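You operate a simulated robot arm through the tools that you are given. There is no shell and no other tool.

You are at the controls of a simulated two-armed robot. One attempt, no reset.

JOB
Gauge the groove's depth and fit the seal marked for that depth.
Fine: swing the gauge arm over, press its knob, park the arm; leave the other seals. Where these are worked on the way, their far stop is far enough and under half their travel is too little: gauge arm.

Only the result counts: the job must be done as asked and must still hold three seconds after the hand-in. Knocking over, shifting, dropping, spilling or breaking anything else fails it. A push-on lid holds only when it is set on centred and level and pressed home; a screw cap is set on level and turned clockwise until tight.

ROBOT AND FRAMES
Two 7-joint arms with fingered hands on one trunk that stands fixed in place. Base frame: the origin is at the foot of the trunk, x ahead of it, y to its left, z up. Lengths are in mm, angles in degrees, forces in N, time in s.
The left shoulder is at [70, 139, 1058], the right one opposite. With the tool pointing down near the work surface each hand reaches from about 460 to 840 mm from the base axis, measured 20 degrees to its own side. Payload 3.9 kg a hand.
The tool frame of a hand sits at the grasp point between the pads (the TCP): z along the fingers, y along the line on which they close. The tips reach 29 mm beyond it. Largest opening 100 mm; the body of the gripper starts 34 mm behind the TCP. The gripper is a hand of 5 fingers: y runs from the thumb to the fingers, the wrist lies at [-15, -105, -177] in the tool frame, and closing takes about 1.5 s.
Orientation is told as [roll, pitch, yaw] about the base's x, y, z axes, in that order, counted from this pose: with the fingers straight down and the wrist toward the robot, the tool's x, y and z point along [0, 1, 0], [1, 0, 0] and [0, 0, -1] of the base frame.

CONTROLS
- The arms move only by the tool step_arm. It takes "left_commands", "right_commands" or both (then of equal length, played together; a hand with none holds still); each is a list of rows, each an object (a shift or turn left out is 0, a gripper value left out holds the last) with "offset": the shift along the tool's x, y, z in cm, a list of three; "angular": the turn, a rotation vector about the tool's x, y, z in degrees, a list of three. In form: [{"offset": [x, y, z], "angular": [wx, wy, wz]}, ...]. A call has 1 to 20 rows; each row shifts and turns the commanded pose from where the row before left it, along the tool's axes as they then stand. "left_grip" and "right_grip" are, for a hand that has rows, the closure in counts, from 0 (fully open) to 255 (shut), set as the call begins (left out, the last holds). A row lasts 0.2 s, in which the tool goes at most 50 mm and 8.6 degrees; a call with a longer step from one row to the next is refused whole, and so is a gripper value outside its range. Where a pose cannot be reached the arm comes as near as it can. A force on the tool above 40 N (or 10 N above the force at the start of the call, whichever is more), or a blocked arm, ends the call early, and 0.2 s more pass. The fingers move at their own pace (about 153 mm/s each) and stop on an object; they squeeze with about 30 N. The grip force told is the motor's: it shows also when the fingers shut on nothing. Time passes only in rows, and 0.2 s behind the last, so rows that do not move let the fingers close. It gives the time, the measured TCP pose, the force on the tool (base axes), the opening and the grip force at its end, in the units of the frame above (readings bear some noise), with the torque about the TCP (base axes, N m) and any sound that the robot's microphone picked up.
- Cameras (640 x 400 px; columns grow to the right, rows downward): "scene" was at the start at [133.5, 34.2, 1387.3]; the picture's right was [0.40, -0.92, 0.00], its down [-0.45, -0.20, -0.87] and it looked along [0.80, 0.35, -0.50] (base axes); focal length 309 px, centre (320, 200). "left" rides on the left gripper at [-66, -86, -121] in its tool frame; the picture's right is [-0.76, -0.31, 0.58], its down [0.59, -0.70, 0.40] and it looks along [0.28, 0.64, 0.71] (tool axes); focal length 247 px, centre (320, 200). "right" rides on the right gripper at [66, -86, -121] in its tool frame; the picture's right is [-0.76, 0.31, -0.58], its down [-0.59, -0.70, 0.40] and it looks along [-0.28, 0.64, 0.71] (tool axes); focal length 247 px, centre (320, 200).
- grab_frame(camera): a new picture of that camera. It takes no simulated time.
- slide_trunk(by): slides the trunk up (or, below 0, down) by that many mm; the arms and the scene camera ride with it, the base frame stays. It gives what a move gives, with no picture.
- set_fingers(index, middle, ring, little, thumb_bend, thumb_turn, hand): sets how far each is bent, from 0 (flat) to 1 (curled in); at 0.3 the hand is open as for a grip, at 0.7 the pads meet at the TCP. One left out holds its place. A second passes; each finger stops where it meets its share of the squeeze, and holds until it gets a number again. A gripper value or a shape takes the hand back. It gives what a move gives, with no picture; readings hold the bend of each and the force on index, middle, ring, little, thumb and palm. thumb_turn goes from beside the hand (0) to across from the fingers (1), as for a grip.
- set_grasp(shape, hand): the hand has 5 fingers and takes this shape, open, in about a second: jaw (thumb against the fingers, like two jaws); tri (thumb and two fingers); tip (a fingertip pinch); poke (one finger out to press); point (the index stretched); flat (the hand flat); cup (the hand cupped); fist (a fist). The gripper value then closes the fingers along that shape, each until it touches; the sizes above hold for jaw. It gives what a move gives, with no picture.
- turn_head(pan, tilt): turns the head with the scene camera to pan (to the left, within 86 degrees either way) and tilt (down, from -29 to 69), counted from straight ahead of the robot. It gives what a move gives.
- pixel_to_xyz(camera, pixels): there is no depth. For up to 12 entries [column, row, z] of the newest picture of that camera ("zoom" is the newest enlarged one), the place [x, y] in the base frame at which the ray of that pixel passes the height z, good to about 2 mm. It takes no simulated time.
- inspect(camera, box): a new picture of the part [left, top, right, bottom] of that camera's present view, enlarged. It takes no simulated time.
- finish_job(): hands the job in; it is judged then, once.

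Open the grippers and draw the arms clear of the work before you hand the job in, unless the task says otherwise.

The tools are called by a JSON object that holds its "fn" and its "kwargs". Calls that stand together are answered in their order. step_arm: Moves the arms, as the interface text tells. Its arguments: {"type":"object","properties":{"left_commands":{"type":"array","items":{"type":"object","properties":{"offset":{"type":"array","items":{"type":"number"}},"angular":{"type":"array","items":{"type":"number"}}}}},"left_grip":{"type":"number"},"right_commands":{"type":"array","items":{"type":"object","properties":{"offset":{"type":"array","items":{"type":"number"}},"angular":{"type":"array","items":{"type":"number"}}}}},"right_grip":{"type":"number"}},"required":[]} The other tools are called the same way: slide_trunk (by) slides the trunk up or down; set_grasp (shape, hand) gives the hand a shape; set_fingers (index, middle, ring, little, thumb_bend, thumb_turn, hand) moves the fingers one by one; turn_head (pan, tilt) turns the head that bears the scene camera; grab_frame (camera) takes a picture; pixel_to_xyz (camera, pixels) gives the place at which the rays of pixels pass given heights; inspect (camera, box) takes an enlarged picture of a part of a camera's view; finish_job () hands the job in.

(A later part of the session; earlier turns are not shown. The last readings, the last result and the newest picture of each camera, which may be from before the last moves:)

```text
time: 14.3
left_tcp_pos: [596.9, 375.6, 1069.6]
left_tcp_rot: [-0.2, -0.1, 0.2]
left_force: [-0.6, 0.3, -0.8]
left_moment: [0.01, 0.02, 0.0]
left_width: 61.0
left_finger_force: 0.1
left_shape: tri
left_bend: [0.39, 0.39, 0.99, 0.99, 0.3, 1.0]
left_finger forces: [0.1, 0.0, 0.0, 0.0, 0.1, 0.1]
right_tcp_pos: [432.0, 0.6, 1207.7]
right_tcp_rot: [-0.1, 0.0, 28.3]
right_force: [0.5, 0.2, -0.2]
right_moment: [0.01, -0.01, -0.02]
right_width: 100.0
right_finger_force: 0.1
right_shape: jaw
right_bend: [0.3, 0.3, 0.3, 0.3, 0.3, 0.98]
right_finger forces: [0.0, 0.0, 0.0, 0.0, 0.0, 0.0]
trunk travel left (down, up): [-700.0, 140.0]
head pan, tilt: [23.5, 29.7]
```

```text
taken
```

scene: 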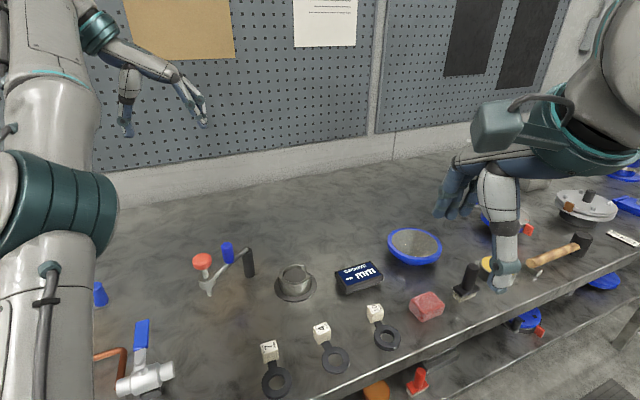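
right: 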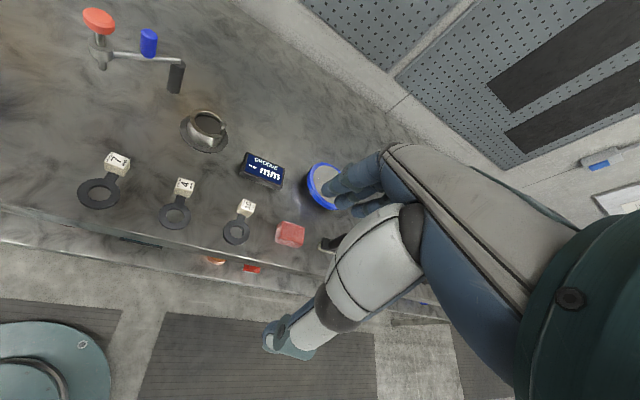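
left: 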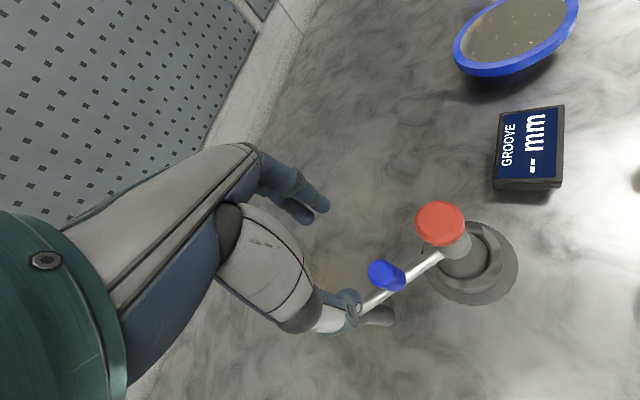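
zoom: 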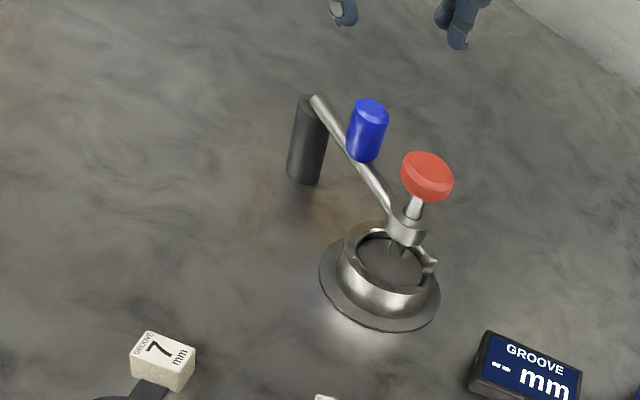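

Released and clear. I locate the knob in both views: right zoom (428,170), left (441,220).

{"fn": "pixel_to_xyz", "kwargs": {"camera": "zoom", "pixels": [[426, 168, 990], [426, 168, 1000], [368, 105, 970], [368, 105, 978]]}}

{"fn": "pixel_to_xyz", "kwargs": {"camera": "left", "pixels": [[441, 220, 985], [441, 220, 995], [441, 220, 1005], [380, 273, 970], [380, 273, 978]]}}

{"fn": "set_grasp", "kwargs": {"hand": "left", "shape": "poke"}}

{"fn": "grab_frame", "kwargs": {"camera": "left"}}

{"fn": "inspect", "kwargs": {"camera": "right", "box": [80, 0, 280, 160]}}

```text
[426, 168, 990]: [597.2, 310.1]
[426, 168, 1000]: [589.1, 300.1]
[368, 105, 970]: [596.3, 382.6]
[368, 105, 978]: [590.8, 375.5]
```

```text
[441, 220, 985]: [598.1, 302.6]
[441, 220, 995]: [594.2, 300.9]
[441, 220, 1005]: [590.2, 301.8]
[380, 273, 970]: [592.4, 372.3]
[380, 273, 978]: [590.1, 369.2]
```

```text
time: 15.2
left_tcp_pos: [597.6, 375.8, 1068.4]
left_tcp_rot: [0.0, 0.0, 0.4]
left_force: [-0.2, 0.3, 0.5]
left_moment: [-0.04, 0.0, -0.01]
left_width: 0.0
left_finger_force: 0.0
left_shape: poke
left_bend: [0.7, 0.7, 0.99, 0.99, 1.0, 1.0]
left_finger forces: [0.1, 0.1, 0.1, 0.1, 0.0, 0.1]
right_tcp_pos: [432.3, -0.8, 1208.4]
right_tcp_rot: [0.0, -0.1, 28.3]
right_force: [-0.7, 0.1, -0.7]
right_moment: [-0.01, -0.02, 0.01]
right_width: 99.9
right_finger_force: 0.2
right_shape: jaw
right_bend: [0.3, 0.3, 0.3, 0.3, 0.3, 0.98]
right_finger forces: [0.0, 0.0, 0.1, 0.1, 0.0, 0.1]
trunk travel left (down, up): [-700.0, 140.0]
head pan, tilt: [23.5, 29.7]
```

```text
taken
```

left: 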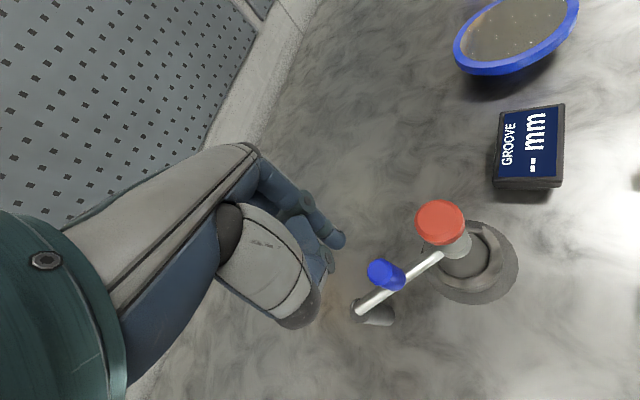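

```text
2.50 times, centred on (180, 80) of right
```

zoom: 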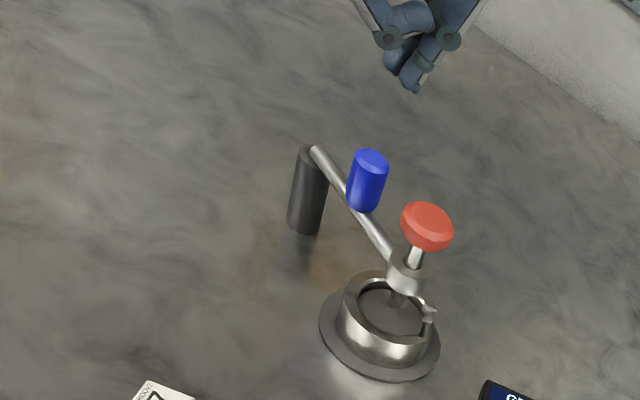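

Poke shape puts the fingertips on the tool axis. I move over the knob (594,302) and look.

{"fn": "step_arm", "kwargs": {"left_commands": [{"offset": [-2.5, -0.12, 0]}, {"offset": [-2.5, -0.12, 0]}, {"offset": [-2.38, -0.12, 0]}, {"offset": [0, 0, 2.5]}, {}]}}

{"fn": "grab_frame", "kwargs": {"camera": "left"}}

{"fn": "inspect", "kwargs": {"camera": "right", "box": [120, 20, 320, 180]}}

```text
time: 15.9
left_tcp_pos: [585.0, 336.0, 969.8]
left_tcp_rot: [-0.2, 10.4, 2.1]
left_force: [3.3, -1.7, 11.4]
left_moment: [0.28, -0.07, -0.09]
left_width: 0.0
left_finger_force: 0.0
left_shape: poke
left_bend: [0.7, 0.7, 1.0, 0.99, 1.0, 1.0]
left_finger forces: [2.2, 0.1, 10.3, 0.0, 0.1, 0.0]
right_tcp_pos: [431.8, -2.4, 1208.8]
right_tcp_rot: [0.2, -0.1, 28.3]
right_force: [-0.4, 0.2, 0.6]
right_moment: [-0.01, 0.01, 0.01]
right_width: 99.8
right_finger_force: 0.0
right_shape: jaw
right_bend: [0.3, 0.3, 0.3, 0.3, 0.3, 0.98]
right_finger forces: [0.1, 0.1, 0.1, 0.0, 0.0, 0.0]
trunk travel left (down, up): [-700.0, 140.0]
head pan, tilt: [23.5, 29.7]
stopped in row 3 (left hand): the arm was blocked; the commanded pose is now the measured one
```

```text
taken
```

left: 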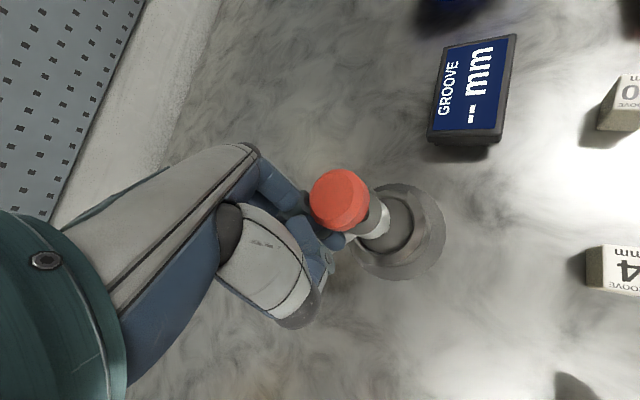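

```text
2.50 times, centred on (220, 100) of right
```

zoom: 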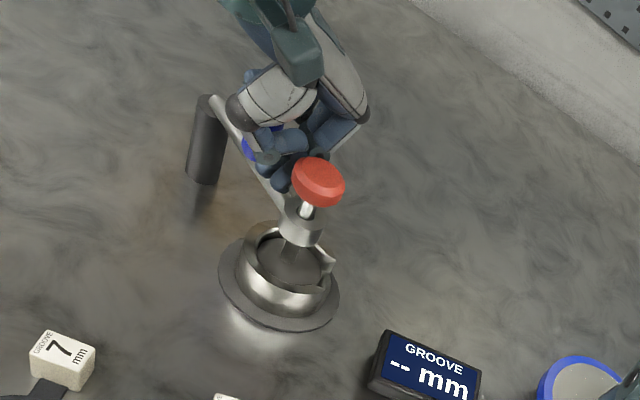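

The arm dipped unexpectedly (a configuration change) and now rests against the knob/handle with ~11 N. I back straight up in small steps.

{"fn": "step_arm", "kwargs": {"left_commands": [{"offset": [0, -0.18, -0.98]}, {"offset": [0, -0.18, -0.98]}]}}

{"fn": "inspect", "kwargs": {"camera": "right", "box": [120, 20, 320, 180]}}

{"fn": "grab_frame", "kwargs": {"camera": "scene"}}

```text
time: 16.5
left_tcp_pos: [581.8, 341.6, 985.0]
left_tcp_rot: [-1.4, 10.7, 2.7]
left_force: [-0.4, -1.9, 0.1]
left_moment: [0.01, 0.0, 0.03]
left_width: 0.0
left_finger_force: 0.0
left_shape: poke
left_bend: [0.7, 0.7, 0.99, 0.99, 1.0, 1.0]
left_finger forces: [0.1, 0.8, 0.0, 0.0, 0.1, 0.0]
right_tcp_pos: [432.5, -0.7, 1208.8]
right_tcp_rot: [0.0, 0.0, 28.3]
right_force: [-0.3, -0.2, 0.8]
right_moment: [0.02, -0.01, -0.04]
right_width: 99.7
right_finger_force: 0.0
right_shape: jaw
right_bend: [0.3, 0.3, 0.3, 0.3, 0.3, 0.98]
right_finger forces: [0.0, 0.1, 0.0, 0.0, 0.0, 0.0]
trunk travel left (down, up): [-700.0, 140.0]
head pan, tilt: [23.5, 29.7]
```

```text
2.50 times, centred on (220, 100) of right
```

zoom: 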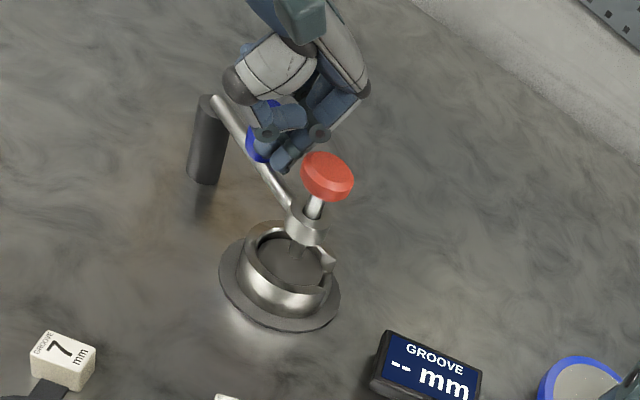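

```text
taken
```

scene: 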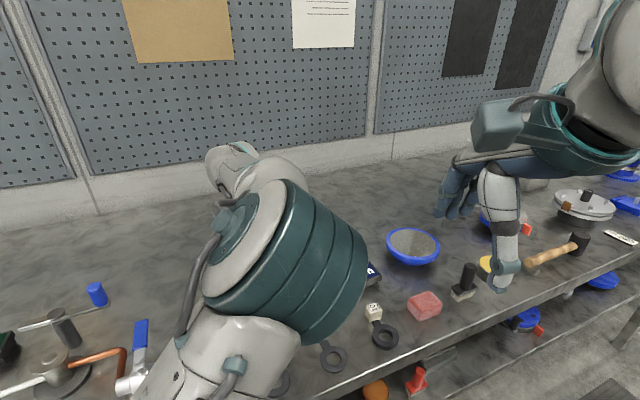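

Free of contact now. I continue upward and level the hand.

{"fn": "step_arm", "kwargs": {"left_commands": [{"offset": [0, -0.36, -1.96]}, {"offset": [0, -0.36, -1.96]}, {"offset": [0, -0.36, -1.96]}, {"offset": [0, -0.36, -1.96]}]}}

{"fn": "step_arm", "kwargs": {"left_commands": [{"angular": [-5.0, 0, 0]}, {"angular": [-5.0, 0, 1]}]}}

{"fn": "grab_frame", "kwargs": {"camera": "left"}}

```text
time: 17.5
left_tcp_pos: [582.5, 346.2, 1064.6]
left_tcp_rot: [-1.8, 10.6, 3.0]
left_force: [-0.3, 0.6, 0.2]
left_moment: [-0.01, 0.0, 0.02]
left_width: 0.0
left_finger_force: 0.0
left_shape: poke
left_bend: [0.7, 0.7, 0.99, 0.99, 1.0, 1.0]
left_finger forces: [0.0, 0.0, 0.0, 0.0, 0.0, 0.0]
right_tcp_pos: [431.5, 1.1, 1207.6]
right_tcp_rot: [-0.2, -0.1, 28.3]
right_force: [1.4, 0.0, -0.1]
right_moment: [0.0, -0.01, -0.03]
right_width: 99.9
right_finger_force: 0.0
right_shape: jaw
right_bend: [0.3, 0.3, 0.3, 0.3, 0.3, 0.98]
right_finger forces: [0.0, 0.0, 0.0, 0.0, 0.1, 0.0]
trunk travel left (down, up): [-700.0, 140.0]
head pan, tilt: [23.5, 29.7]
```

```text
time: 18.2
left_tcp_pos: [575.0, 349.7, 988.0]
left_tcp_rot: [-1.3, 9.6, 3.0]
left_force: [-3.4, -7.0, 7.1]
left_moment: [0.04, -0.05, 0.0]
left_width: 0.3
left_finger_force: 0.0
left_shape: poke
left_bend: [0.7, 0.7, 0.99, 0.99, 1.0, 1.0]
left_finger forces: [0.0, 9.1, 0.0, 0.1, 0.0, 0.0]
right_tcp_pos: [430.2, -2.4, 1210.1]
right_tcp_rot: [0.0, -0.1, 28.3]
right_force: [0.4, 0.8, 0.3]
right_moment: [0.03, 0.03, 0.01]
right_width: 99.5
right_finger_force: 0.0
right_shape: jaw
right_bend: [0.3, 0.3, 0.3, 0.3, 0.3, 0.98]
right_finger forces: [0.1, 0.0, 0.1, 0.1, 0.1, 0.1]
trunk travel left (down, up): [-700.0, 140.0]
head pan, tilt: [23.5, 29.7]
stopped in row 2 (left hand): the arm was blocked; the commanded pose is now the measured one
```

```text
taken
```

left: 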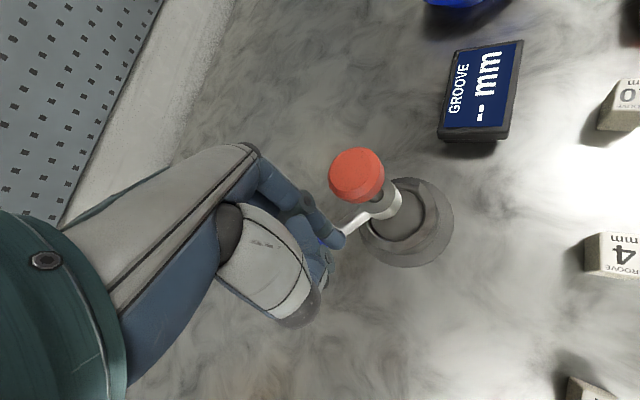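

Leveling here triggers the same dip. I lift straight up again (that works) and will approach with the hand at a yaw near −45 instead, which was well behaved.

{"fn": "step_arm", "kwargs": {"left_commands": [{"offset": [0, -0.16, -0.98]}, {"offset": [0, -0.34, -1.96]}, {"offset": [0, -0.34, -1.96]}, {"offset": [0, -0.34, -1.96]}, {"offset": [0, -0.34, -1.96]}, {"offset": [0, -0.34, -1.96]}]}}

{"fn": "inspect", "kwargs": {"camera": "right", "box": [120, 0, 320, 160]}}

{"fn": "grab_frame", "kwargs": {"camera": "scene"}}

```text
time: 19.6
left_tcp_pos: [574.1, 359.6, 1093.7]
left_tcp_rot: [-1.9, 9.7, 3.4]
left_force: [-0.2, -0.5, 0.1]
left_moment: [-0.03, 0.0, 0.02]
left_width: 0.2
left_finger_force: 0.0
left_shape: poke
left_bend: [0.7, 0.7, 0.99, 0.99, 1.0, 1.0]
left_finger forces: [0.0, 0.0, 0.0, 0.0, 0.0, 0.0]
right_tcp_pos: [432.6, -0.7, 1208.9]
right_tcp_rot: [0.0, 0.0, 28.3]
right_force: [0.1, -0.1, -0.3]
right_moment: [-0.02, 0.0, 0.0]
right_width: 99.8
right_finger_force: 0.1
right_shape: jaw
right_bend: [0.3, 0.3, 0.3, 0.3, 0.3, 0.98]
right_finger forces: [0.0, 0.1, 0.0, 0.0, 0.0, 0.1]
trunk travel left (down, up): [-700.0, 140.0]
head pan, tilt: [23.5, 29.7]
```

```text
2.50 times, centred on (220, 80) of right
```

zoom: 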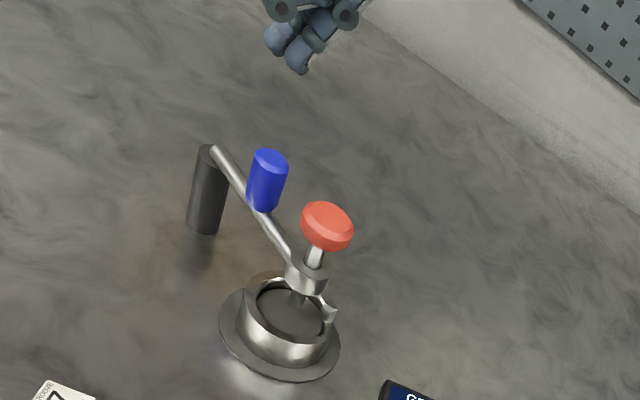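

```text
taken
```

scene: 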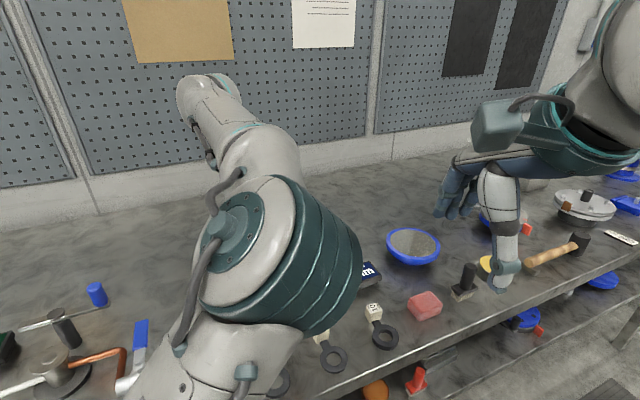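

All is intact. I lift more, then rotate the hand to yaw −45 and level it, up high.

{"fn": "step_arm", "kwargs": {"left_commands": [{"offset": [0, -0.34, -1.96]}, {"offset": [0, -0.34, -1.96]}, {"offset": [0, -0.34, -1.96]}]}}

{"fn": "step_arm", "kwargs": {"left_commands": [{"angular": [0, 0, 6]}, {"angular": [0, 0, 6]}, {"angular": [0, 0, 6]}, {"angular": [0, 0, 6]}, {"angular": [0, 0, 6]}, {"angular": [0, 0, 6]}, {"angular": [0, 0, 6]}, {"angular": [0, 0, 6]}]}}

```text
time: 20.4
left_tcp_pos: [575.8, 353.1, 1154.8]
left_tcp_rot: [-0.9, 9.9, 2.9]
left_force: [0.2, -0.3, -0.5]
left_moment: [0.0, -0.02, -0.01]
left_width: 0.0
left_finger_force: 0.1
left_shape: poke
left_bend: [0.7, 0.7, 0.99, 0.99, 1.0, 1.0]
left_finger forces: [0.0, 0.0, 0.0, 0.0, 0.0, 0.0]
right_tcp_pos: [432.6, 0.5, 1208.1]
right_tcp_rot: [0.0, 0.0, 28.3]
right_force: [-0.1, 0.0, 0.4]
right_moment: [0.01, 0.0, 0.01]
right_width: 99.8
right_finger_force: 0.1
right_shape: jaw
right_bend: [0.3, 0.3, 0.3, 0.3, 0.3, 0.98]
right_finger forces: [0.0, 0.0, 0.0, 0.0, 0.0, 0.0]
trunk travel left (down, up): [-700.0, 140.0]
head pan, tilt: [23.5, 29.7]
```

```text
time: 22.2
left_tcp_pos: [577.4, 353.8, 1154.8]
left_tcp_rot: [-8.1, 5.7, -45.6]
left_force: [0.6, -0.3, -0.5]
left_moment: [0.01, -0.01, 0.0]
left_width: 0.0
left_finger_force: 0.0
left_shape: poke
left_bend: [0.7, 0.7, 0.99, 0.99, 1.0, 1.0]
left_finger forces: [0.0, 0.0, 0.1, 0.0, 0.1, 0.0]
right_tcp_pos: [432.5, 1.1, 1207.7]
right_tcp_rot: [-0.2, 0.0, 28.3]
right_force: [-0.7, -0.3, 1.0]
right_moment: [-0.01, 0.01, 0.0]
right_width: 99.6
right_finger_force: 0.1
right_shape: jaw
right_bend: [0.3, 0.3, 0.3, 0.3, 0.3, 0.98]
right_finger forces: [0.0, 0.0, 0.0, 0.1, 0.1, 0.1]
trunk travel left (down, up): [-700.0, 140.0]
head pan, tilt: [23.5, 29.7]
```

Rotation worked. Now level with −10° about tool x.

{"fn": "step_arm", "kwargs": {"left_commands": [{"angular": [-3.4, 0, 0]}, {"angular": [-3.3, 0, 0]}, {"angular": [-3.3, 0, 0]}]}}

```text
time: 23.0
left_tcp_pos: [577.0, 352.3, 1155.1]
left_tcp_rot: [-7.9, -4.2, -44.2]
left_force: [0.6, -0.2, -0.1]
left_moment: [0.01, -0.03, 0.0]
left_width: 0.0
left_finger_force: 0.1
left_shape: poke
left_bend: [0.7, 0.7, 0.99, 0.99, 1.0, 1.0]
left_finger forces: [0.0, 0.1, 0.0, 0.0, 0.0, 0.0]
right_tcp_pos: [432.2, -0.1, 1207.8]
right_tcp_rot: [0.0, 0.1, 28.3]
right_force: [0.6, 0.4, 0.4]
right_moment: [0.02, 0.0, 0.0]
right_width: 99.7
right_finger_force: 0.1
right_shape: jaw
right_bend: [0.3, 0.3, 0.3, 0.3, 0.3, 0.98]
right_finger forces: [0.0, 0.1, 0.0, 0.0, 0.0, 0.1]
trunk travel left (down, up): [-700.0, 140.0]
head pan, tilt: [23.5, 29.7]
```

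The tool's tilt is now roll −7.9, pitch −4.2 (in the yawed frame); I correct both.

{"fn": "step_arm", "kwargs": {"left_commands": [{"angular": [2.1, 4, 0]}, {"angular": [2.1, 4, 0]}, {}]}}

{"fn": "grab_frame", "kwargs": {"camera": "left"}}

```text
time: 23.8
left_tcp_pos: [576.8, 353.6, 1155.4]
left_tcp_rot: [0.1, 0.0, -44.4]
left_force: [0.5, 0.9, 0.1]
left_moment: [0.01, 0.0, -0.02]
left_width: 0.0
left_finger_force: 0.2
left_shape: poke
left_bend: [0.7, 0.7, 0.99, 0.99, 1.0, 1.0]
left_finger forces: [0.1, 0.0, 0.1, 0.1, 0.0, 0.0]
right_tcp_pos: [432.8, -0.1, 1208.0]
right_tcp_rot: [0.0, 0.0, 28.3]
right_force: [-0.4, -0.1, 0.1]
right_moment: [-0.01, 0.02, 0.0]
right_width: 99.6
right_finger_force: 0.0
right_shape: jaw
right_bend: [0.3, 0.3, 0.3, 0.3, 0.3, 0.98]
right_finger forces: [0.0, 0.1, 0.1, 0.1, 0.0, 0.1]
trunk travel left (down, up): [-700.0, 140.0]
head pan, tilt: [23.5, 29.7]
```

```text
taken
```

left: 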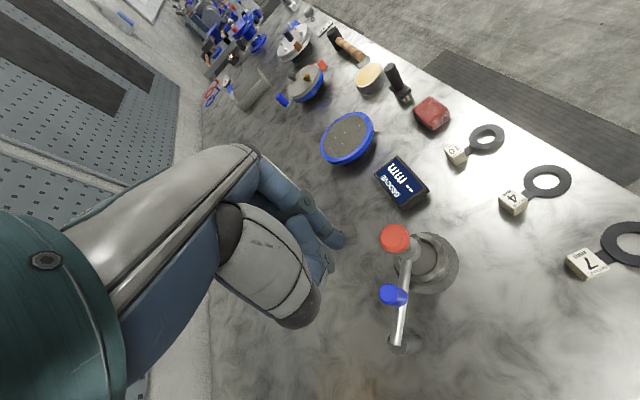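

Level at yaw −44. I move above the knob while staying high (z≈1155).

{"fn": "step_arm", "kwargs": {"left_commands": [{"offset": [-0.83, 1.61, 0]}, {"offset": [-0.83, 1.61, 0]}, {"offset": [-0.83, 1.61, 0]}, {}]}}

```text
time: 24.8
left_tcp_pos: [593.0, 301.3, 1156.8]
left_tcp_rot: [0.2, 0.1, -44.5]
left_force: [0.5, 0.8, -1.0]
left_moment: [0.01, -0.02, 0.01]
left_width: 0.0
left_finger_force: 0.1
left_shape: poke
left_bend: [0.7, 0.7, 0.99, 0.99, 1.0, 1.0]
left_finger forces: [0.0, 0.1, 0.1, 0.0, 0.1, 0.1]
right_tcp_pos: [433.1, 0.6, 1209.0]
right_tcp_rot: [0.0, 0.0, 28.3]
right_force: [0.8, 0.1, -0.3]
right_moment: [-0.01, 0.02, -0.01]
right_width: 99.9
right_finger_force: 0.1
right_shape: jaw
right_bend: [0.3, 0.3, 0.3, 0.3, 0.3, 0.98]
right_finger forces: [0.1, 0.0, 0.0, 0.1, 0.0, 0.0]
trunk travel left (down, up): [-700.0, 140.0]
head pan, tilt: [23.5, 29.7]
```

That worked. I descend toward the knob, stopping with the tips about 20 mm above it.

{"fn": "step_arm", "kwargs": {"left_commands": [{"offset": [0, 0, 2]}, {"offset": [0, 0, 2]}, {"offset": [0, 0, 2]}, {"offset": [0, 0, 2]}, {"offset": [0, 0, 2]}, {"offset": [0, 0, 1]}, {}]}}

{"fn": "grab_frame", "kwargs": {"camera": "left"}}

{"fn": "inspect", "kwargs": {"camera": "right", "box": [120, 20, 320, 180]}}

```text
time: 26.4
left_tcp_pos: [593.8, 301.8, 1045.5]
left_tcp_rot: [0.2, 0.0, -44.4]
left_force: [-0.6, 0.5, 0.5]
left_moment: [-0.01, -0.03, 0.01]
left_width: 0.2
left_finger_force: 0.0
left_shape: poke
left_bend: [0.7, 0.7, 0.99, 0.99, 1.0, 1.0]
left_finger forces: [0.1, 0.0, 0.1, 0.0, 0.0, 0.0]
right_tcp_pos: [431.6, 0.1, 1208.0]
right_tcp_rot: [0.0, 0.0, 28.3]
right_force: [0.2, 0.2, 0.5]
right_moment: [-0.02, -0.01, -0.01]
right_width: 100.0
right_finger_force: 0.0
right_shape: jaw
right_bend: [0.3, 0.3, 0.3, 0.3, 0.3, 0.98]
right_finger forces: [0.1, 0.1, 0.0, 0.0, 0.0, 0.0]
trunk travel left (down, up): [-700.0, 140.0]
head pan, tilt: [23.5, 29.7]
```

```text
taken
```

left: 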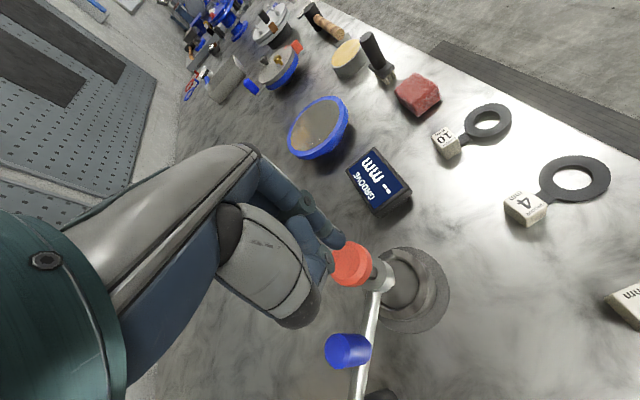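

```text
2.50 times, centred on (220, 100) of right
```

zoom: 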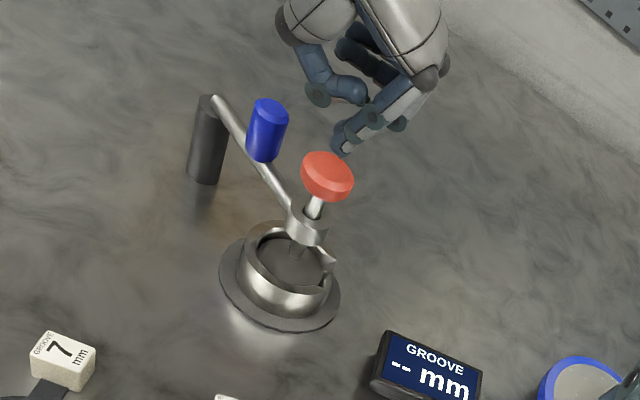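

Knob centre (350,258) lies on the tool axis. I press down in 5 mm steps.

{"fn": "step_arm", "kwargs": {"left_commands": [{"offset": [0, 0, 1]}, {"offset": [0, 0, 0.5]}, {"offset": [0, 0, 0.5]}, {"offset": [0, 0, 0.5]}, {"offset": [0, 0, 0.5]}]}}

{"fn": "inspect", "kwargs": {"camera": "right", "box": [120, 20, 320, 180]}}

```text
time: 27.6
left_tcp_pos: [592.7, 300.2, 1016.4]
left_tcp_rot: [0.0, 0.0, -44.5]
left_force: [-0.5, -1.0, 2.8]
left_moment: [0.1, -0.03, -0.02]
left_width: 0.1
left_finger_force: 0.0
left_shape: poke
left_bend: [0.7, 0.7, 0.99, 0.99, 1.0, 1.0]
left_finger forces: [0.0, 2.4, 0.1, 0.0, 0.0, 0.0]
right_tcp_pos: [432.3, 0.9, 1209.3]
right_tcp_rot: [0.0, 0.0, 28.3]
right_force: [-0.6, -0.4, 0.5]
right_moment: [0.02, -0.02, -0.01]
right_width: 100.0
right_finger_force: 0.0
right_shape: jaw
right_bend: [0.3, 0.3, 0.3, 0.3, 0.3, 0.98]
right_finger forces: [0.1, 0.0, 0.1, 0.0, 0.1, 0.0]
trunk travel left (down, up): [-700.0, 140.0]
head pan, tilt: [23.5, 29.7]
```

```text
2.50 times, centred on (220, 100) of right
```

zoom: 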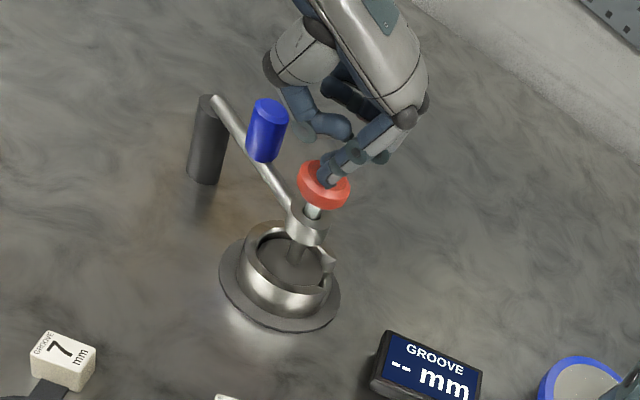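

The knob is moving down under the finger with about 3 N. I keep pressing.

{"fn": "step_arm", "kwargs": {"left_commands": [{"offset": [0, 0, 0.4]}, {"offset": [0, 0, 0.4]}, {"offset": [0, 0, 0.4]}, {"offset": [0, 0, 0.4]}]}}

{"fn": "inspect", "kwargs": {"camera": "right", "box": [120, 20, 320, 180]}}

```text
time: 28.7
left_tcp_pos: [595.5, 299.4, 1008.6]
left_tcp_rot: [0.9, -0.9, -44.6]
left_force: [-2.8, -2.8, 16.5]
left_moment: [0.15, 0.03, 0.02]
left_width: 0.0
left_finger_force: 0.0
left_shape: poke
left_bend: [0.7, 0.7, 0.99, 0.99, 1.0, 1.0]
left_finger forces: [0.1, 15.6, 0.1, 0.0, 0.0, 0.0]
right_tcp_pos: [430.1, -1.1, 1209.4]
right_tcp_rot: [0.0, -0.1, 28.4]
right_force: [0.1, 0.5, -0.3]
right_moment: [0.01, 0.02, 0.04]
right_width: 100.0
right_finger_force: 0.1
right_shape: jaw
right_bend: [0.3, 0.3, 0.3, 0.3, 0.3, 0.98]
right_finger forces: [0.0, 0.0, 0.0, 0.0, 0.1, 0.0]
trunk travel left (down, up): [-700.0, 140.0]
head pan, tilt: [23.5, 29.7]
stopped in row 4 (left hand): the force on the tool passed its limit at 41 N (the readings are from after the stop); the commanded pose is now the measured one
```

```text
2.50 times, centred on (220, 100) of right
```

zoom: 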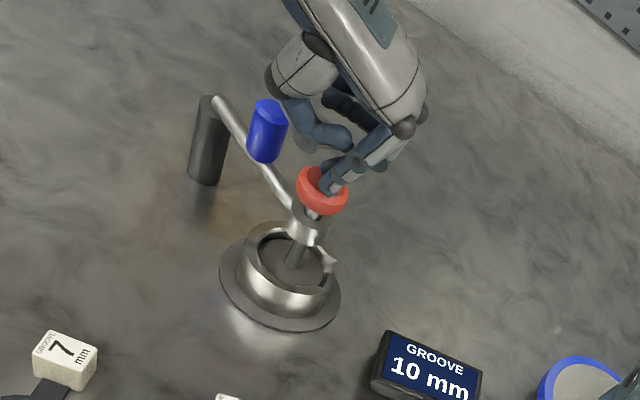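

The display shows "GROOVE 10 mm" (zoom (430,370)). I lift off and check the display again close-up.

{"fn": "inspect", "kwargs": {"camera": "right", "box": [225, 140, 305, 200]}}

{"fn": "step_arm", "kwargs": {"left_commands": [{"offset": [0, 0, -1]}, {"offset": [0, 0, -2]}, {"offset": [0, 0, -2]}, {"offset": [0, 0, -2]}, {"offset": [0, 0, -2]}, {"offset": [0, 0, -2]}, {}]}}

{"fn": "inspect", "kwargs": {"camera": "right", "box": [120, 20, 320, 180]}}

{"fn": "grab_frame", "kwargs": {"camera": "left"}}

```text
6.67 times, centred on (265, 170) of right
```

zoom: 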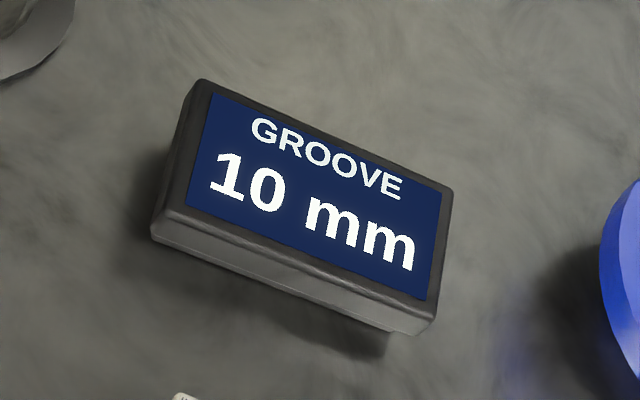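

```text
time: 30.3
left_tcp_pos: [593.5, 300.3, 1114.7]
left_tcp_rot: [0.5, -0.6, -44.6]
left_force: [-0.3, -0.3, -0.1]
left_moment: [0.02, -0.03, -0.01]
left_width: 0.1
left_finger_force: 0.1
left_shape: poke
left_bend: [0.7, 0.7, 0.99, 0.99, 1.0, 1.0]
left_finger forces: [0.1, 0.1, 0.0, 0.1, 0.1, 0.0]
right_tcp_pos: [432.3, 0.6, 1206.8]
right_tcp_rot: [0.1, 0.1, 28.2]
right_force: [-0.6, -0.1, 0.7]
right_moment: [-0.03, -0.03, -0.02]
right_width: 99.9
right_finger_force: 0.0
right_shape: jaw
right_bend: [0.3, 0.3, 0.3, 0.3, 0.3, 0.98]
right_finger forces: [0.1, 0.1, 0.0, 0.0, 0.0, 0.0]
trunk travel left (down, up): [-700.0, 140.0]
head pan, tilt: [23.5, 29.7]
```

```text
2.50 times, centred on (220, 100) of right
```

zoom: 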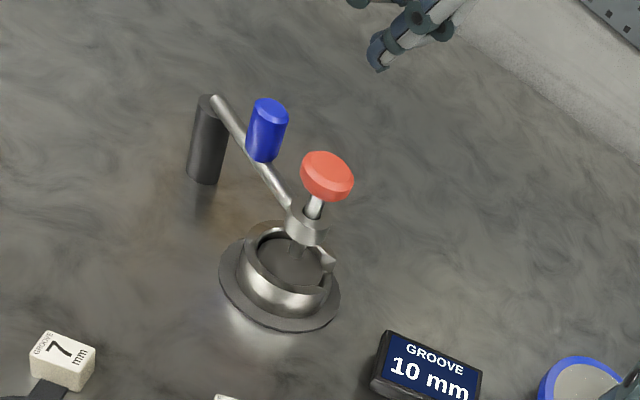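

```text
taken
```

left: 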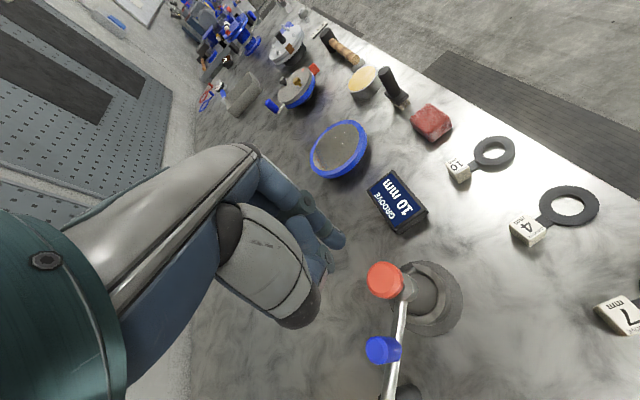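

Reading holds at 10 mm, so seal 10 it is. Now I park the arm: tri shape, then move above the handle (592,373) at yaw ≈ −20.

{"fn": "set_grasp", "kwargs": {"hand": "left", "shape": "tri"}}

{"fn": "step_arm", "kwargs": {"left_commands": [{"offset": [1.69, -1.73, 0]}, {"offset": [1.69, -1.73, 0]}, {"offset": [1.69, -1.74, 0]}, {"angular": [0, 0, -8.2]}, {"angular": [0, 0, -8.2]}, {"angular": [0, 0, -8.2]}, {}], "left_grip": 100}}

{"fn": "grab_frame", "kwargs": {"camera": "left"}}

```text
time: 31.2
left_tcp_pos: [593.7, 299.5, 1115.1]
left_tcp_rot: [0.6, -0.6, -44.6]
left_force: [0.3, 0.2, -0.3]
left_moment: [0.01, 0.02, -0.02]
left_width: 100.0
left_finger_force: 0.0
left_shape: tri
left_bend: [0.3, 0.3, 0.99, 0.99, 0.3, 0.98]
left_finger forces: [0.0, 0.1, 0.0, 0.0, 0.0, 0.0]
right_tcp_pos: [432.2, -1.2, 1207.7]
right_tcp_rot: [0.1, 0.0, 28.4]
right_force: [0.6, 0.3, -0.4]
right_moment: [-0.02, 0.0, -0.02]
right_width: 100.1
right_finger_force: 0.0
right_shape: jaw
right_bend: [0.3, 0.3, 0.3, 0.3, 0.3, 0.98]
right_finger forces: [0.0, 0.0, 0.0, 0.0, 0.0, 0.1]
trunk travel left (down, up): [-700.0, 140.0]
head pan, tilt: [23.5, 29.7]
```

```text
time: 32.8
left_tcp_pos: [591.6, 372.8, 1114.5]
left_tcp_rot: [0.4, -0.8, -19.9]
left_force: [-0.1, 0.4, 0.4]
left_moment: [0.03, -0.02, 0.01]
left_width: 61.1
left_finger_force: 0.0
left_shape: tri
left_bend: [0.39, 0.38, 0.99, 0.99, 0.3, 0.99]
left_finger forces: [0.0, 0.0, 0.0, 0.0, 0.0, 0.0]
right_tcp_pos: [433.2, -0.3, 1207.8]
right_tcp_rot: [0.0, 0.0, 28.4]
right_force: [0.2, -0.7, -0.5]
right_moment: [0.02, -0.01, -0.01]
right_width: 99.9
right_finger_force: 0.1
right_shape: jaw
right_bend: [0.3, 0.3, 0.3, 0.3, 0.3, 0.98]
right_finger forces: [0.0, 0.0, 0.1, 0.1, 0.0, 0.0]
trunk travel left (down, up): [-700.0, 140.0]
head pan, tilt: [23.5, 29.7]
```

```text
taken
```

left: 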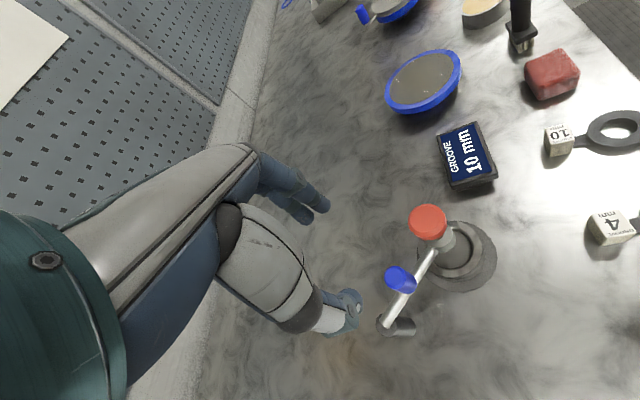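

{"fn": "pixel_to_xyz", "kwargs": {"camera": "left", "pixels": [[400, 275, 976], [400, 275, 970], [403, 287, 935], [428, 221, 995], [385, 322, 930]]}}

{"fn": "inspect", "kwargs": {"camera": "left", "box": [330, 180, 490, 360]}}

```text
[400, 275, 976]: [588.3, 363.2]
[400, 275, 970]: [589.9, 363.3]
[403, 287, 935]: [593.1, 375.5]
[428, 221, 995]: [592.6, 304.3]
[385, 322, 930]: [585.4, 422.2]
```

```text
2.22 times, centred on (410, 270) of left
```

zoom: 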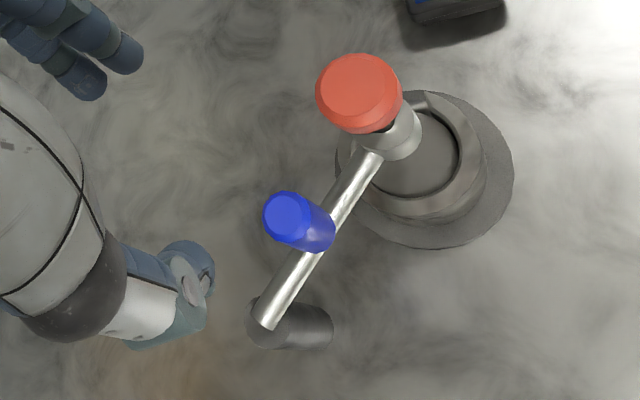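

{"fn": "pixel_to_xyz", "kwargs": {"camera": "zoom", "pixels": [[290, 218, 976], [315, 235, 940], [268, 318, 930], [360, 88, 995]]}}

```text
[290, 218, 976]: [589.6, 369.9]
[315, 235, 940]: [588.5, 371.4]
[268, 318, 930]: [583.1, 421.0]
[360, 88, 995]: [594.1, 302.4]
```

Handle is at (589.5,370.5). I descend around it to TCP z≈970.

{"fn": "step_arm", "kwargs": {"left_commands": [{"offset": [-0.26, -0.12, 2]}, {"offset": [0, 0, 3]}, {"offset": [0, 0, 3]}, {"offset": [0, 0, 2]}, {"offset": [0, 0, 2]}, {"offset": [0, 0, 2.4]}, {}]}}

{"fn": "grab_frame", "kwargs": {"camera": "left"}}

{"fn": "inspect", "kwargs": {"camera": "right", "box": [120, 20, 320, 180]}}

```text
time: 34.4
left_tcp_pos: [592.0, 370.4, 971.0]
left_tcp_rot: [0.3, -0.8, -20.1]
left_force: [0.4, -0.1, 0.1]
left_moment: [-0.01, -0.01, -0.01]
left_width: 60.9
left_finger_force: 0.1
left_shape: tri
left_bend: [0.39, 0.38, 0.99, 0.99, 0.3, 0.99]
left_finger forces: [0.0, 0.0, 0.0, 0.0, 0.0, 0.0]
right_tcp_pos: [431.1, -1.5, 1208.4]
right_tcp_rot: [-0.1, 0.0, 28.3]
right_force: [0.2, -0.3, 0.3]
right_moment: [0.0, 0.0, 0.04]
right_width: 99.8
right_finger_force: 0.1
right_shape: jaw
right_bend: [0.3, 0.3, 0.3, 0.3, 0.3, 0.98]
right_finger forces: [0.0, 0.0, 0.1, 0.1, 0.0, 0.1]
trunk travel left (down, up): [-700.0, 140.0]
head pan, tilt: [23.5, 29.7]
```

```text
taken
```

left: 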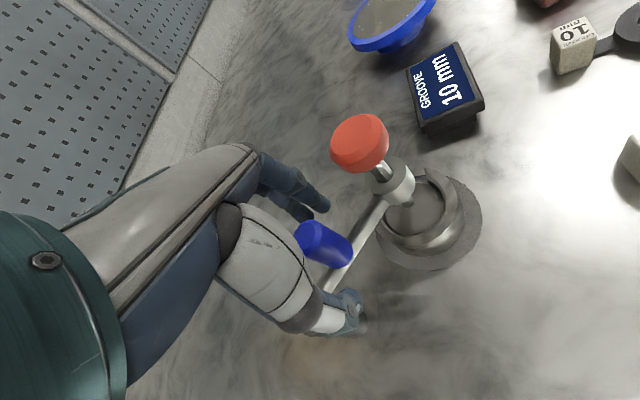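

```text
2.50 times, centred on (220, 100) of right
```

zoom: 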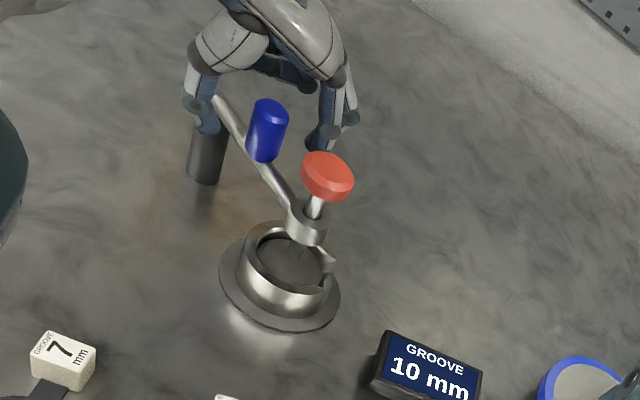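

Handle between the fingers. I close and swing back the first 40°.

{"fn": "step_arm", "kwargs": {"left_commands": [{}, {}, {}, {}, {}, {}], "left_grip": 255}}

{"fn": "step_arm", "kwargs": {"left_commands": [{"offset": [-0.311, -0.823, 0], "angular": [0, 0, 2.5]}, {"offset": [-0.201, -0.857, 0], "angular": [0, 0, 2.5]}, {"offset": [-0.087, -0.876, 0], "angular": [0, 0, 2.5]}, {"offset": [0.028, -0.88, 0], "angular": [0, 0, 2.5]}]}}

{"fn": "inspect", "kwargs": {"camera": "right", "box": [80, 0, 280, 160]}}

```text
time: 35.8
left_tcp_pos: [593.5, 370.3, 971.1]
left_tcp_rot: [0.3, -0.7, -20.0]
left_force: [-2.2, -0.6, -3.1]
left_moment: [0.07, 0.05, -0.04]
left_width: 14.6
left_finger_force: 29.6
left_shape: tri
left_bend: [0.63, 0.65, 1.0, 1.0, 0.53, 1.0]
left_finger forces: [13.6, 11.0, 0.0, 0.0, 27.4, 0.1]
right_tcp_pos: [432.2, 0.5, 1207.4]
right_tcp_rot: [0.1, 0.0, 28.2]
right_force: [0.2, 0.4, -0.1]
right_moment: [-0.02, -0.02, 0.02]
right_width: 99.9
right_finger_force: 0.0
right_shape: jaw
right_bend: [0.3, 0.3, 0.3, 0.3, 0.3, 0.98]
right_finger forces: [0.1, 0.0, 0.1, 0.0, 0.0, 0.0]
trunk travel left (down, up): [-700.0, 140.0]
head pan, tilt: [23.5, 29.7]
```

```text
time: 36.8
left_tcp_pos: [559.8, 377.2, 970.5]
left_tcp_rot: [0.3, -0.7, -30.2]
left_force: [-3.1, -13.3, -3.1]
left_moment: [-0.38, -0.08, -0.25]
left_width: 12.9
left_finger_force: 30.1
left_shape: tri
left_bend: [0.64, 0.62, 1.0, 1.0, 0.56, 1.0]
left_finger forces: [17.6, 14.5, 0.1, 0.0, 23.2, 0.0]
right_tcp_pos: [433.4, -3.0, 1207.8]
right_tcp_rot: [0.1, -0.1, 28.2]
right_force: [-0.9, -0.3, 0.5]
right_moment: [-0.01, 0.03, -0.04]
right_width: 99.6
right_finger_force: 0.2
right_shape: jaw
right_bend: [0.3, 0.3, 0.3, 0.3, 0.3, 0.98]
right_finger forces: [0.0, 0.1, 0.0, 0.0, 0.0, 0.0]
trunk travel left (down, up): [-700.0, 140.0]
head pan, tilt: [23.5, 29.7]
```

```text
2.50 times, centred on (180, 80) of right
```

zoom: 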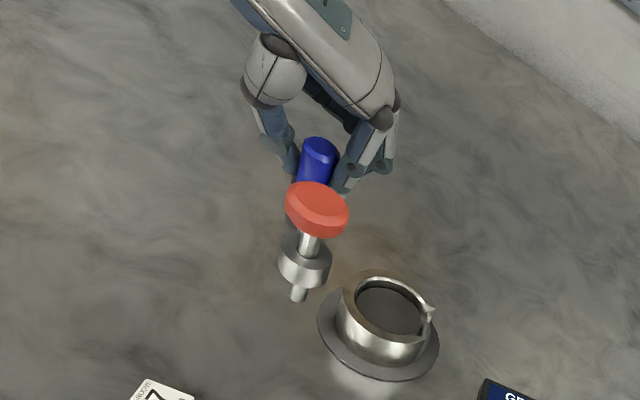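

Swinging back; the −13 N in y says the handle wants to be slightly further out, so I correct a bit and go on.

{"fn": "step_arm", "kwargs": {"left_commands": [{"offset": [0.0, -0.868, 0], "angular": [0, 0, 2.5]}, {"offset": [0.13, -0.842, 0], "angular": [0, 0, 2.5]}, {"offset": [0.33, -0.802, 0], "angular": [0, 0, 2.5]}]}}

{"fn": "inspect", "kwargs": {"camera": "right", "box": [40, 0, 240, 160]}}

```text
time: 37.6
left_tcp_pos: [538.8, 395.7, 970.0]
left_tcp_rot: [0.5, -0.5, -37.5]
left_force: [-12.9, -16.6, -10.3]
left_moment: [-0.5, 0.2, -0.39]
left_width: 8.8
left_finger_force: 30.2
left_shape: tri
left_bend: [0.65, 0.62, 1.0, 1.0, 0.72, 1.0]
left_finger forces: [29.0, 12.7, 0.0, 0.0, 22.1, 0.0]
right_tcp_pos: [431.6, -1.7, 1208.6]
right_tcp_rot: [0.1, -0.2, 28.3]
right_force: [-0.7, 1.0, -0.3]
right_moment: [0.0, 0.01, 0.0]
right_width: 99.9
right_finger_force: 0.1
right_shape: jaw
right_bend: [0.3, 0.3, 0.3, 0.3, 0.3, 0.98]
right_finger forces: [0.0, 0.0, 0.0, 0.0, 0.1, 0.1]
trunk travel left (down, up): [-700.0, 140.0]
head pan, tilt: [23.5, 29.7]
```

```text
2.50 times, centred on (140, 80) of right
```

zoom: 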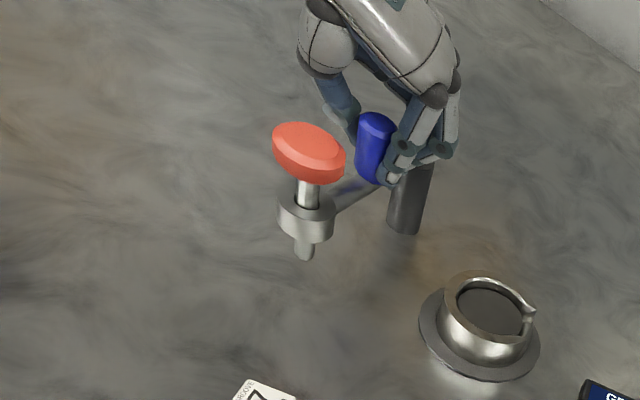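

The handle is slipping sideways in the pads (width 8.8). I shift the hand outward by 5 mm to re-centre before continuing.

{"fn": "step_arm", "kwargs": {"left_commands": [{"offset": [-0.25, -0.1, 0]}, {"offset": [-0.25, -0.1, 0]}, {}]}}

{"fn": "grab_frame", "kwargs": {"camera": "left"}}

```text
time: 38.4
left_tcp_pos: [538.9, 394.6, 969.5]
left_tcp_rot: [0.6, -0.6, -37.5]
left_force: [2.0, -3.1, -8.2]
left_moment: [-0.23, -0.07, -0.17]
left_width: 9.4
left_finger_force: 29.5
left_shape: tri
left_bend: [0.66, 0.62, 1.0, 1.0, 0.58, 1.0]
left_finger forces: [22.8, 18.5, 0.0, 0.0, 24.6, 0.1]
right_tcp_pos: [434.3, -0.9, 1207.2]
right_tcp_rot: [0.1, 0.1, 28.3]
right_force: [0.3, -0.2, -0.6]
right_moment: [-0.02, -0.03, -0.01]
right_width: 99.7
right_finger_force: 0.0
right_shape: jaw
right_bend: [0.3, 0.3, 0.3, 0.3, 0.3, 0.98]
right_finger forces: [0.1, 0.0, 0.0, 0.0, 0.0, 0.1]
trunk travel left (down, up): [-700.0, 140.0]
head pan, tilt: [23.5, 29.7]
```

```text
taken
```

left: 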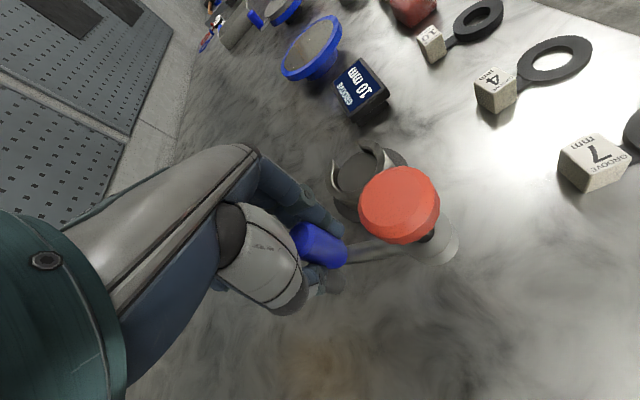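

I open the fingers, letting the hand settle centred, then look.

{"fn": "step_arm", "kwargs": {"left_commands": [{}, {}, {}, {}], "left_grip": 110}}

{"fn": "inspect", "kwargs": {"camera": "left", "box": [220, 130, 480, 330]}}

{"fn": "inspect", "kwargs": {"camera": "right", "box": [100, 0, 220, 90]}}

```text
time: 39.4
left_tcp_pos: [536.5, 395.1, 970.2]
left_tcp_rot: [0.5, -0.7, -37.5]
left_force: [0.7, 0.1, -0.8]
left_moment: [0.0, 0.0, -0.01]
left_width: 56.6
left_finger_force: 0.0
left_shape: tri
left_bend: [0.39, 0.4, 0.99, 0.99, 0.31, 1.0]
left_finger forces: [0.1, 0.0, 0.1, 0.0, 0.1, 0.0]
right_tcp_pos: [432.1, -0.7, 1206.6]
right_tcp_rot: [0.0, 0.0, 28.4]
right_force: [-0.6, -0.2, 0.1]
right_moment: [-0.01, -0.03, 0.01]
right_width: 99.9
right_finger_force: 0.1
right_shape: jaw
right_bend: [0.3, 0.3, 0.3, 0.3, 0.3, 0.98]
right_finger forces: [0.0, 0.0, 0.0, 0.1, 0.0, 0.0]
trunk travel left (down, up): [-700.0, 140.0]
head pan, tilt: [23.5, 29.7]
```

```text
2.00 times, centred on (350, 230) of left
```

zoom: 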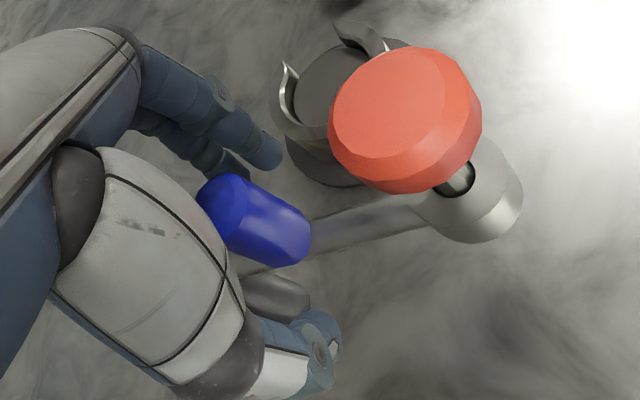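

```text
4.44 times, centred on (160, 45) of right
```

zoom: 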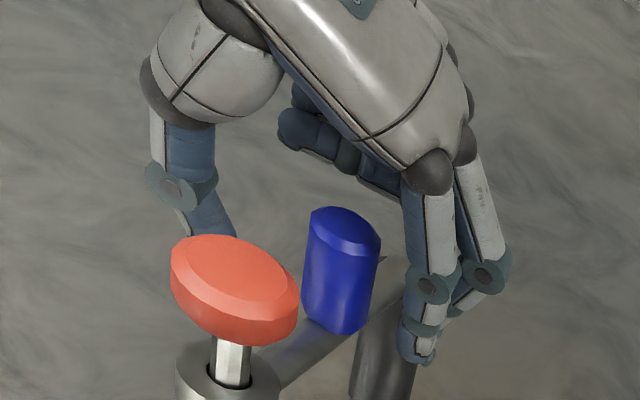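

{"fn": "pixel_to_xyz", "kwargs": {"camera": "zoom", "pixels": [[343, 228, 976], [335, 315, 940]]}}

{"fn": "pixel_to_xyz", "kwargs": {"camera": "left", "pixels": [[301, 234, 976], [341, 250, 940], [407, 190, 995]]}}

```text
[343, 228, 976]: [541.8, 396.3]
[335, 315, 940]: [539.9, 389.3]
```

```text
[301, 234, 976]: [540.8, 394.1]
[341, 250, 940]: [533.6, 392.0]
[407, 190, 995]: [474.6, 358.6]
```

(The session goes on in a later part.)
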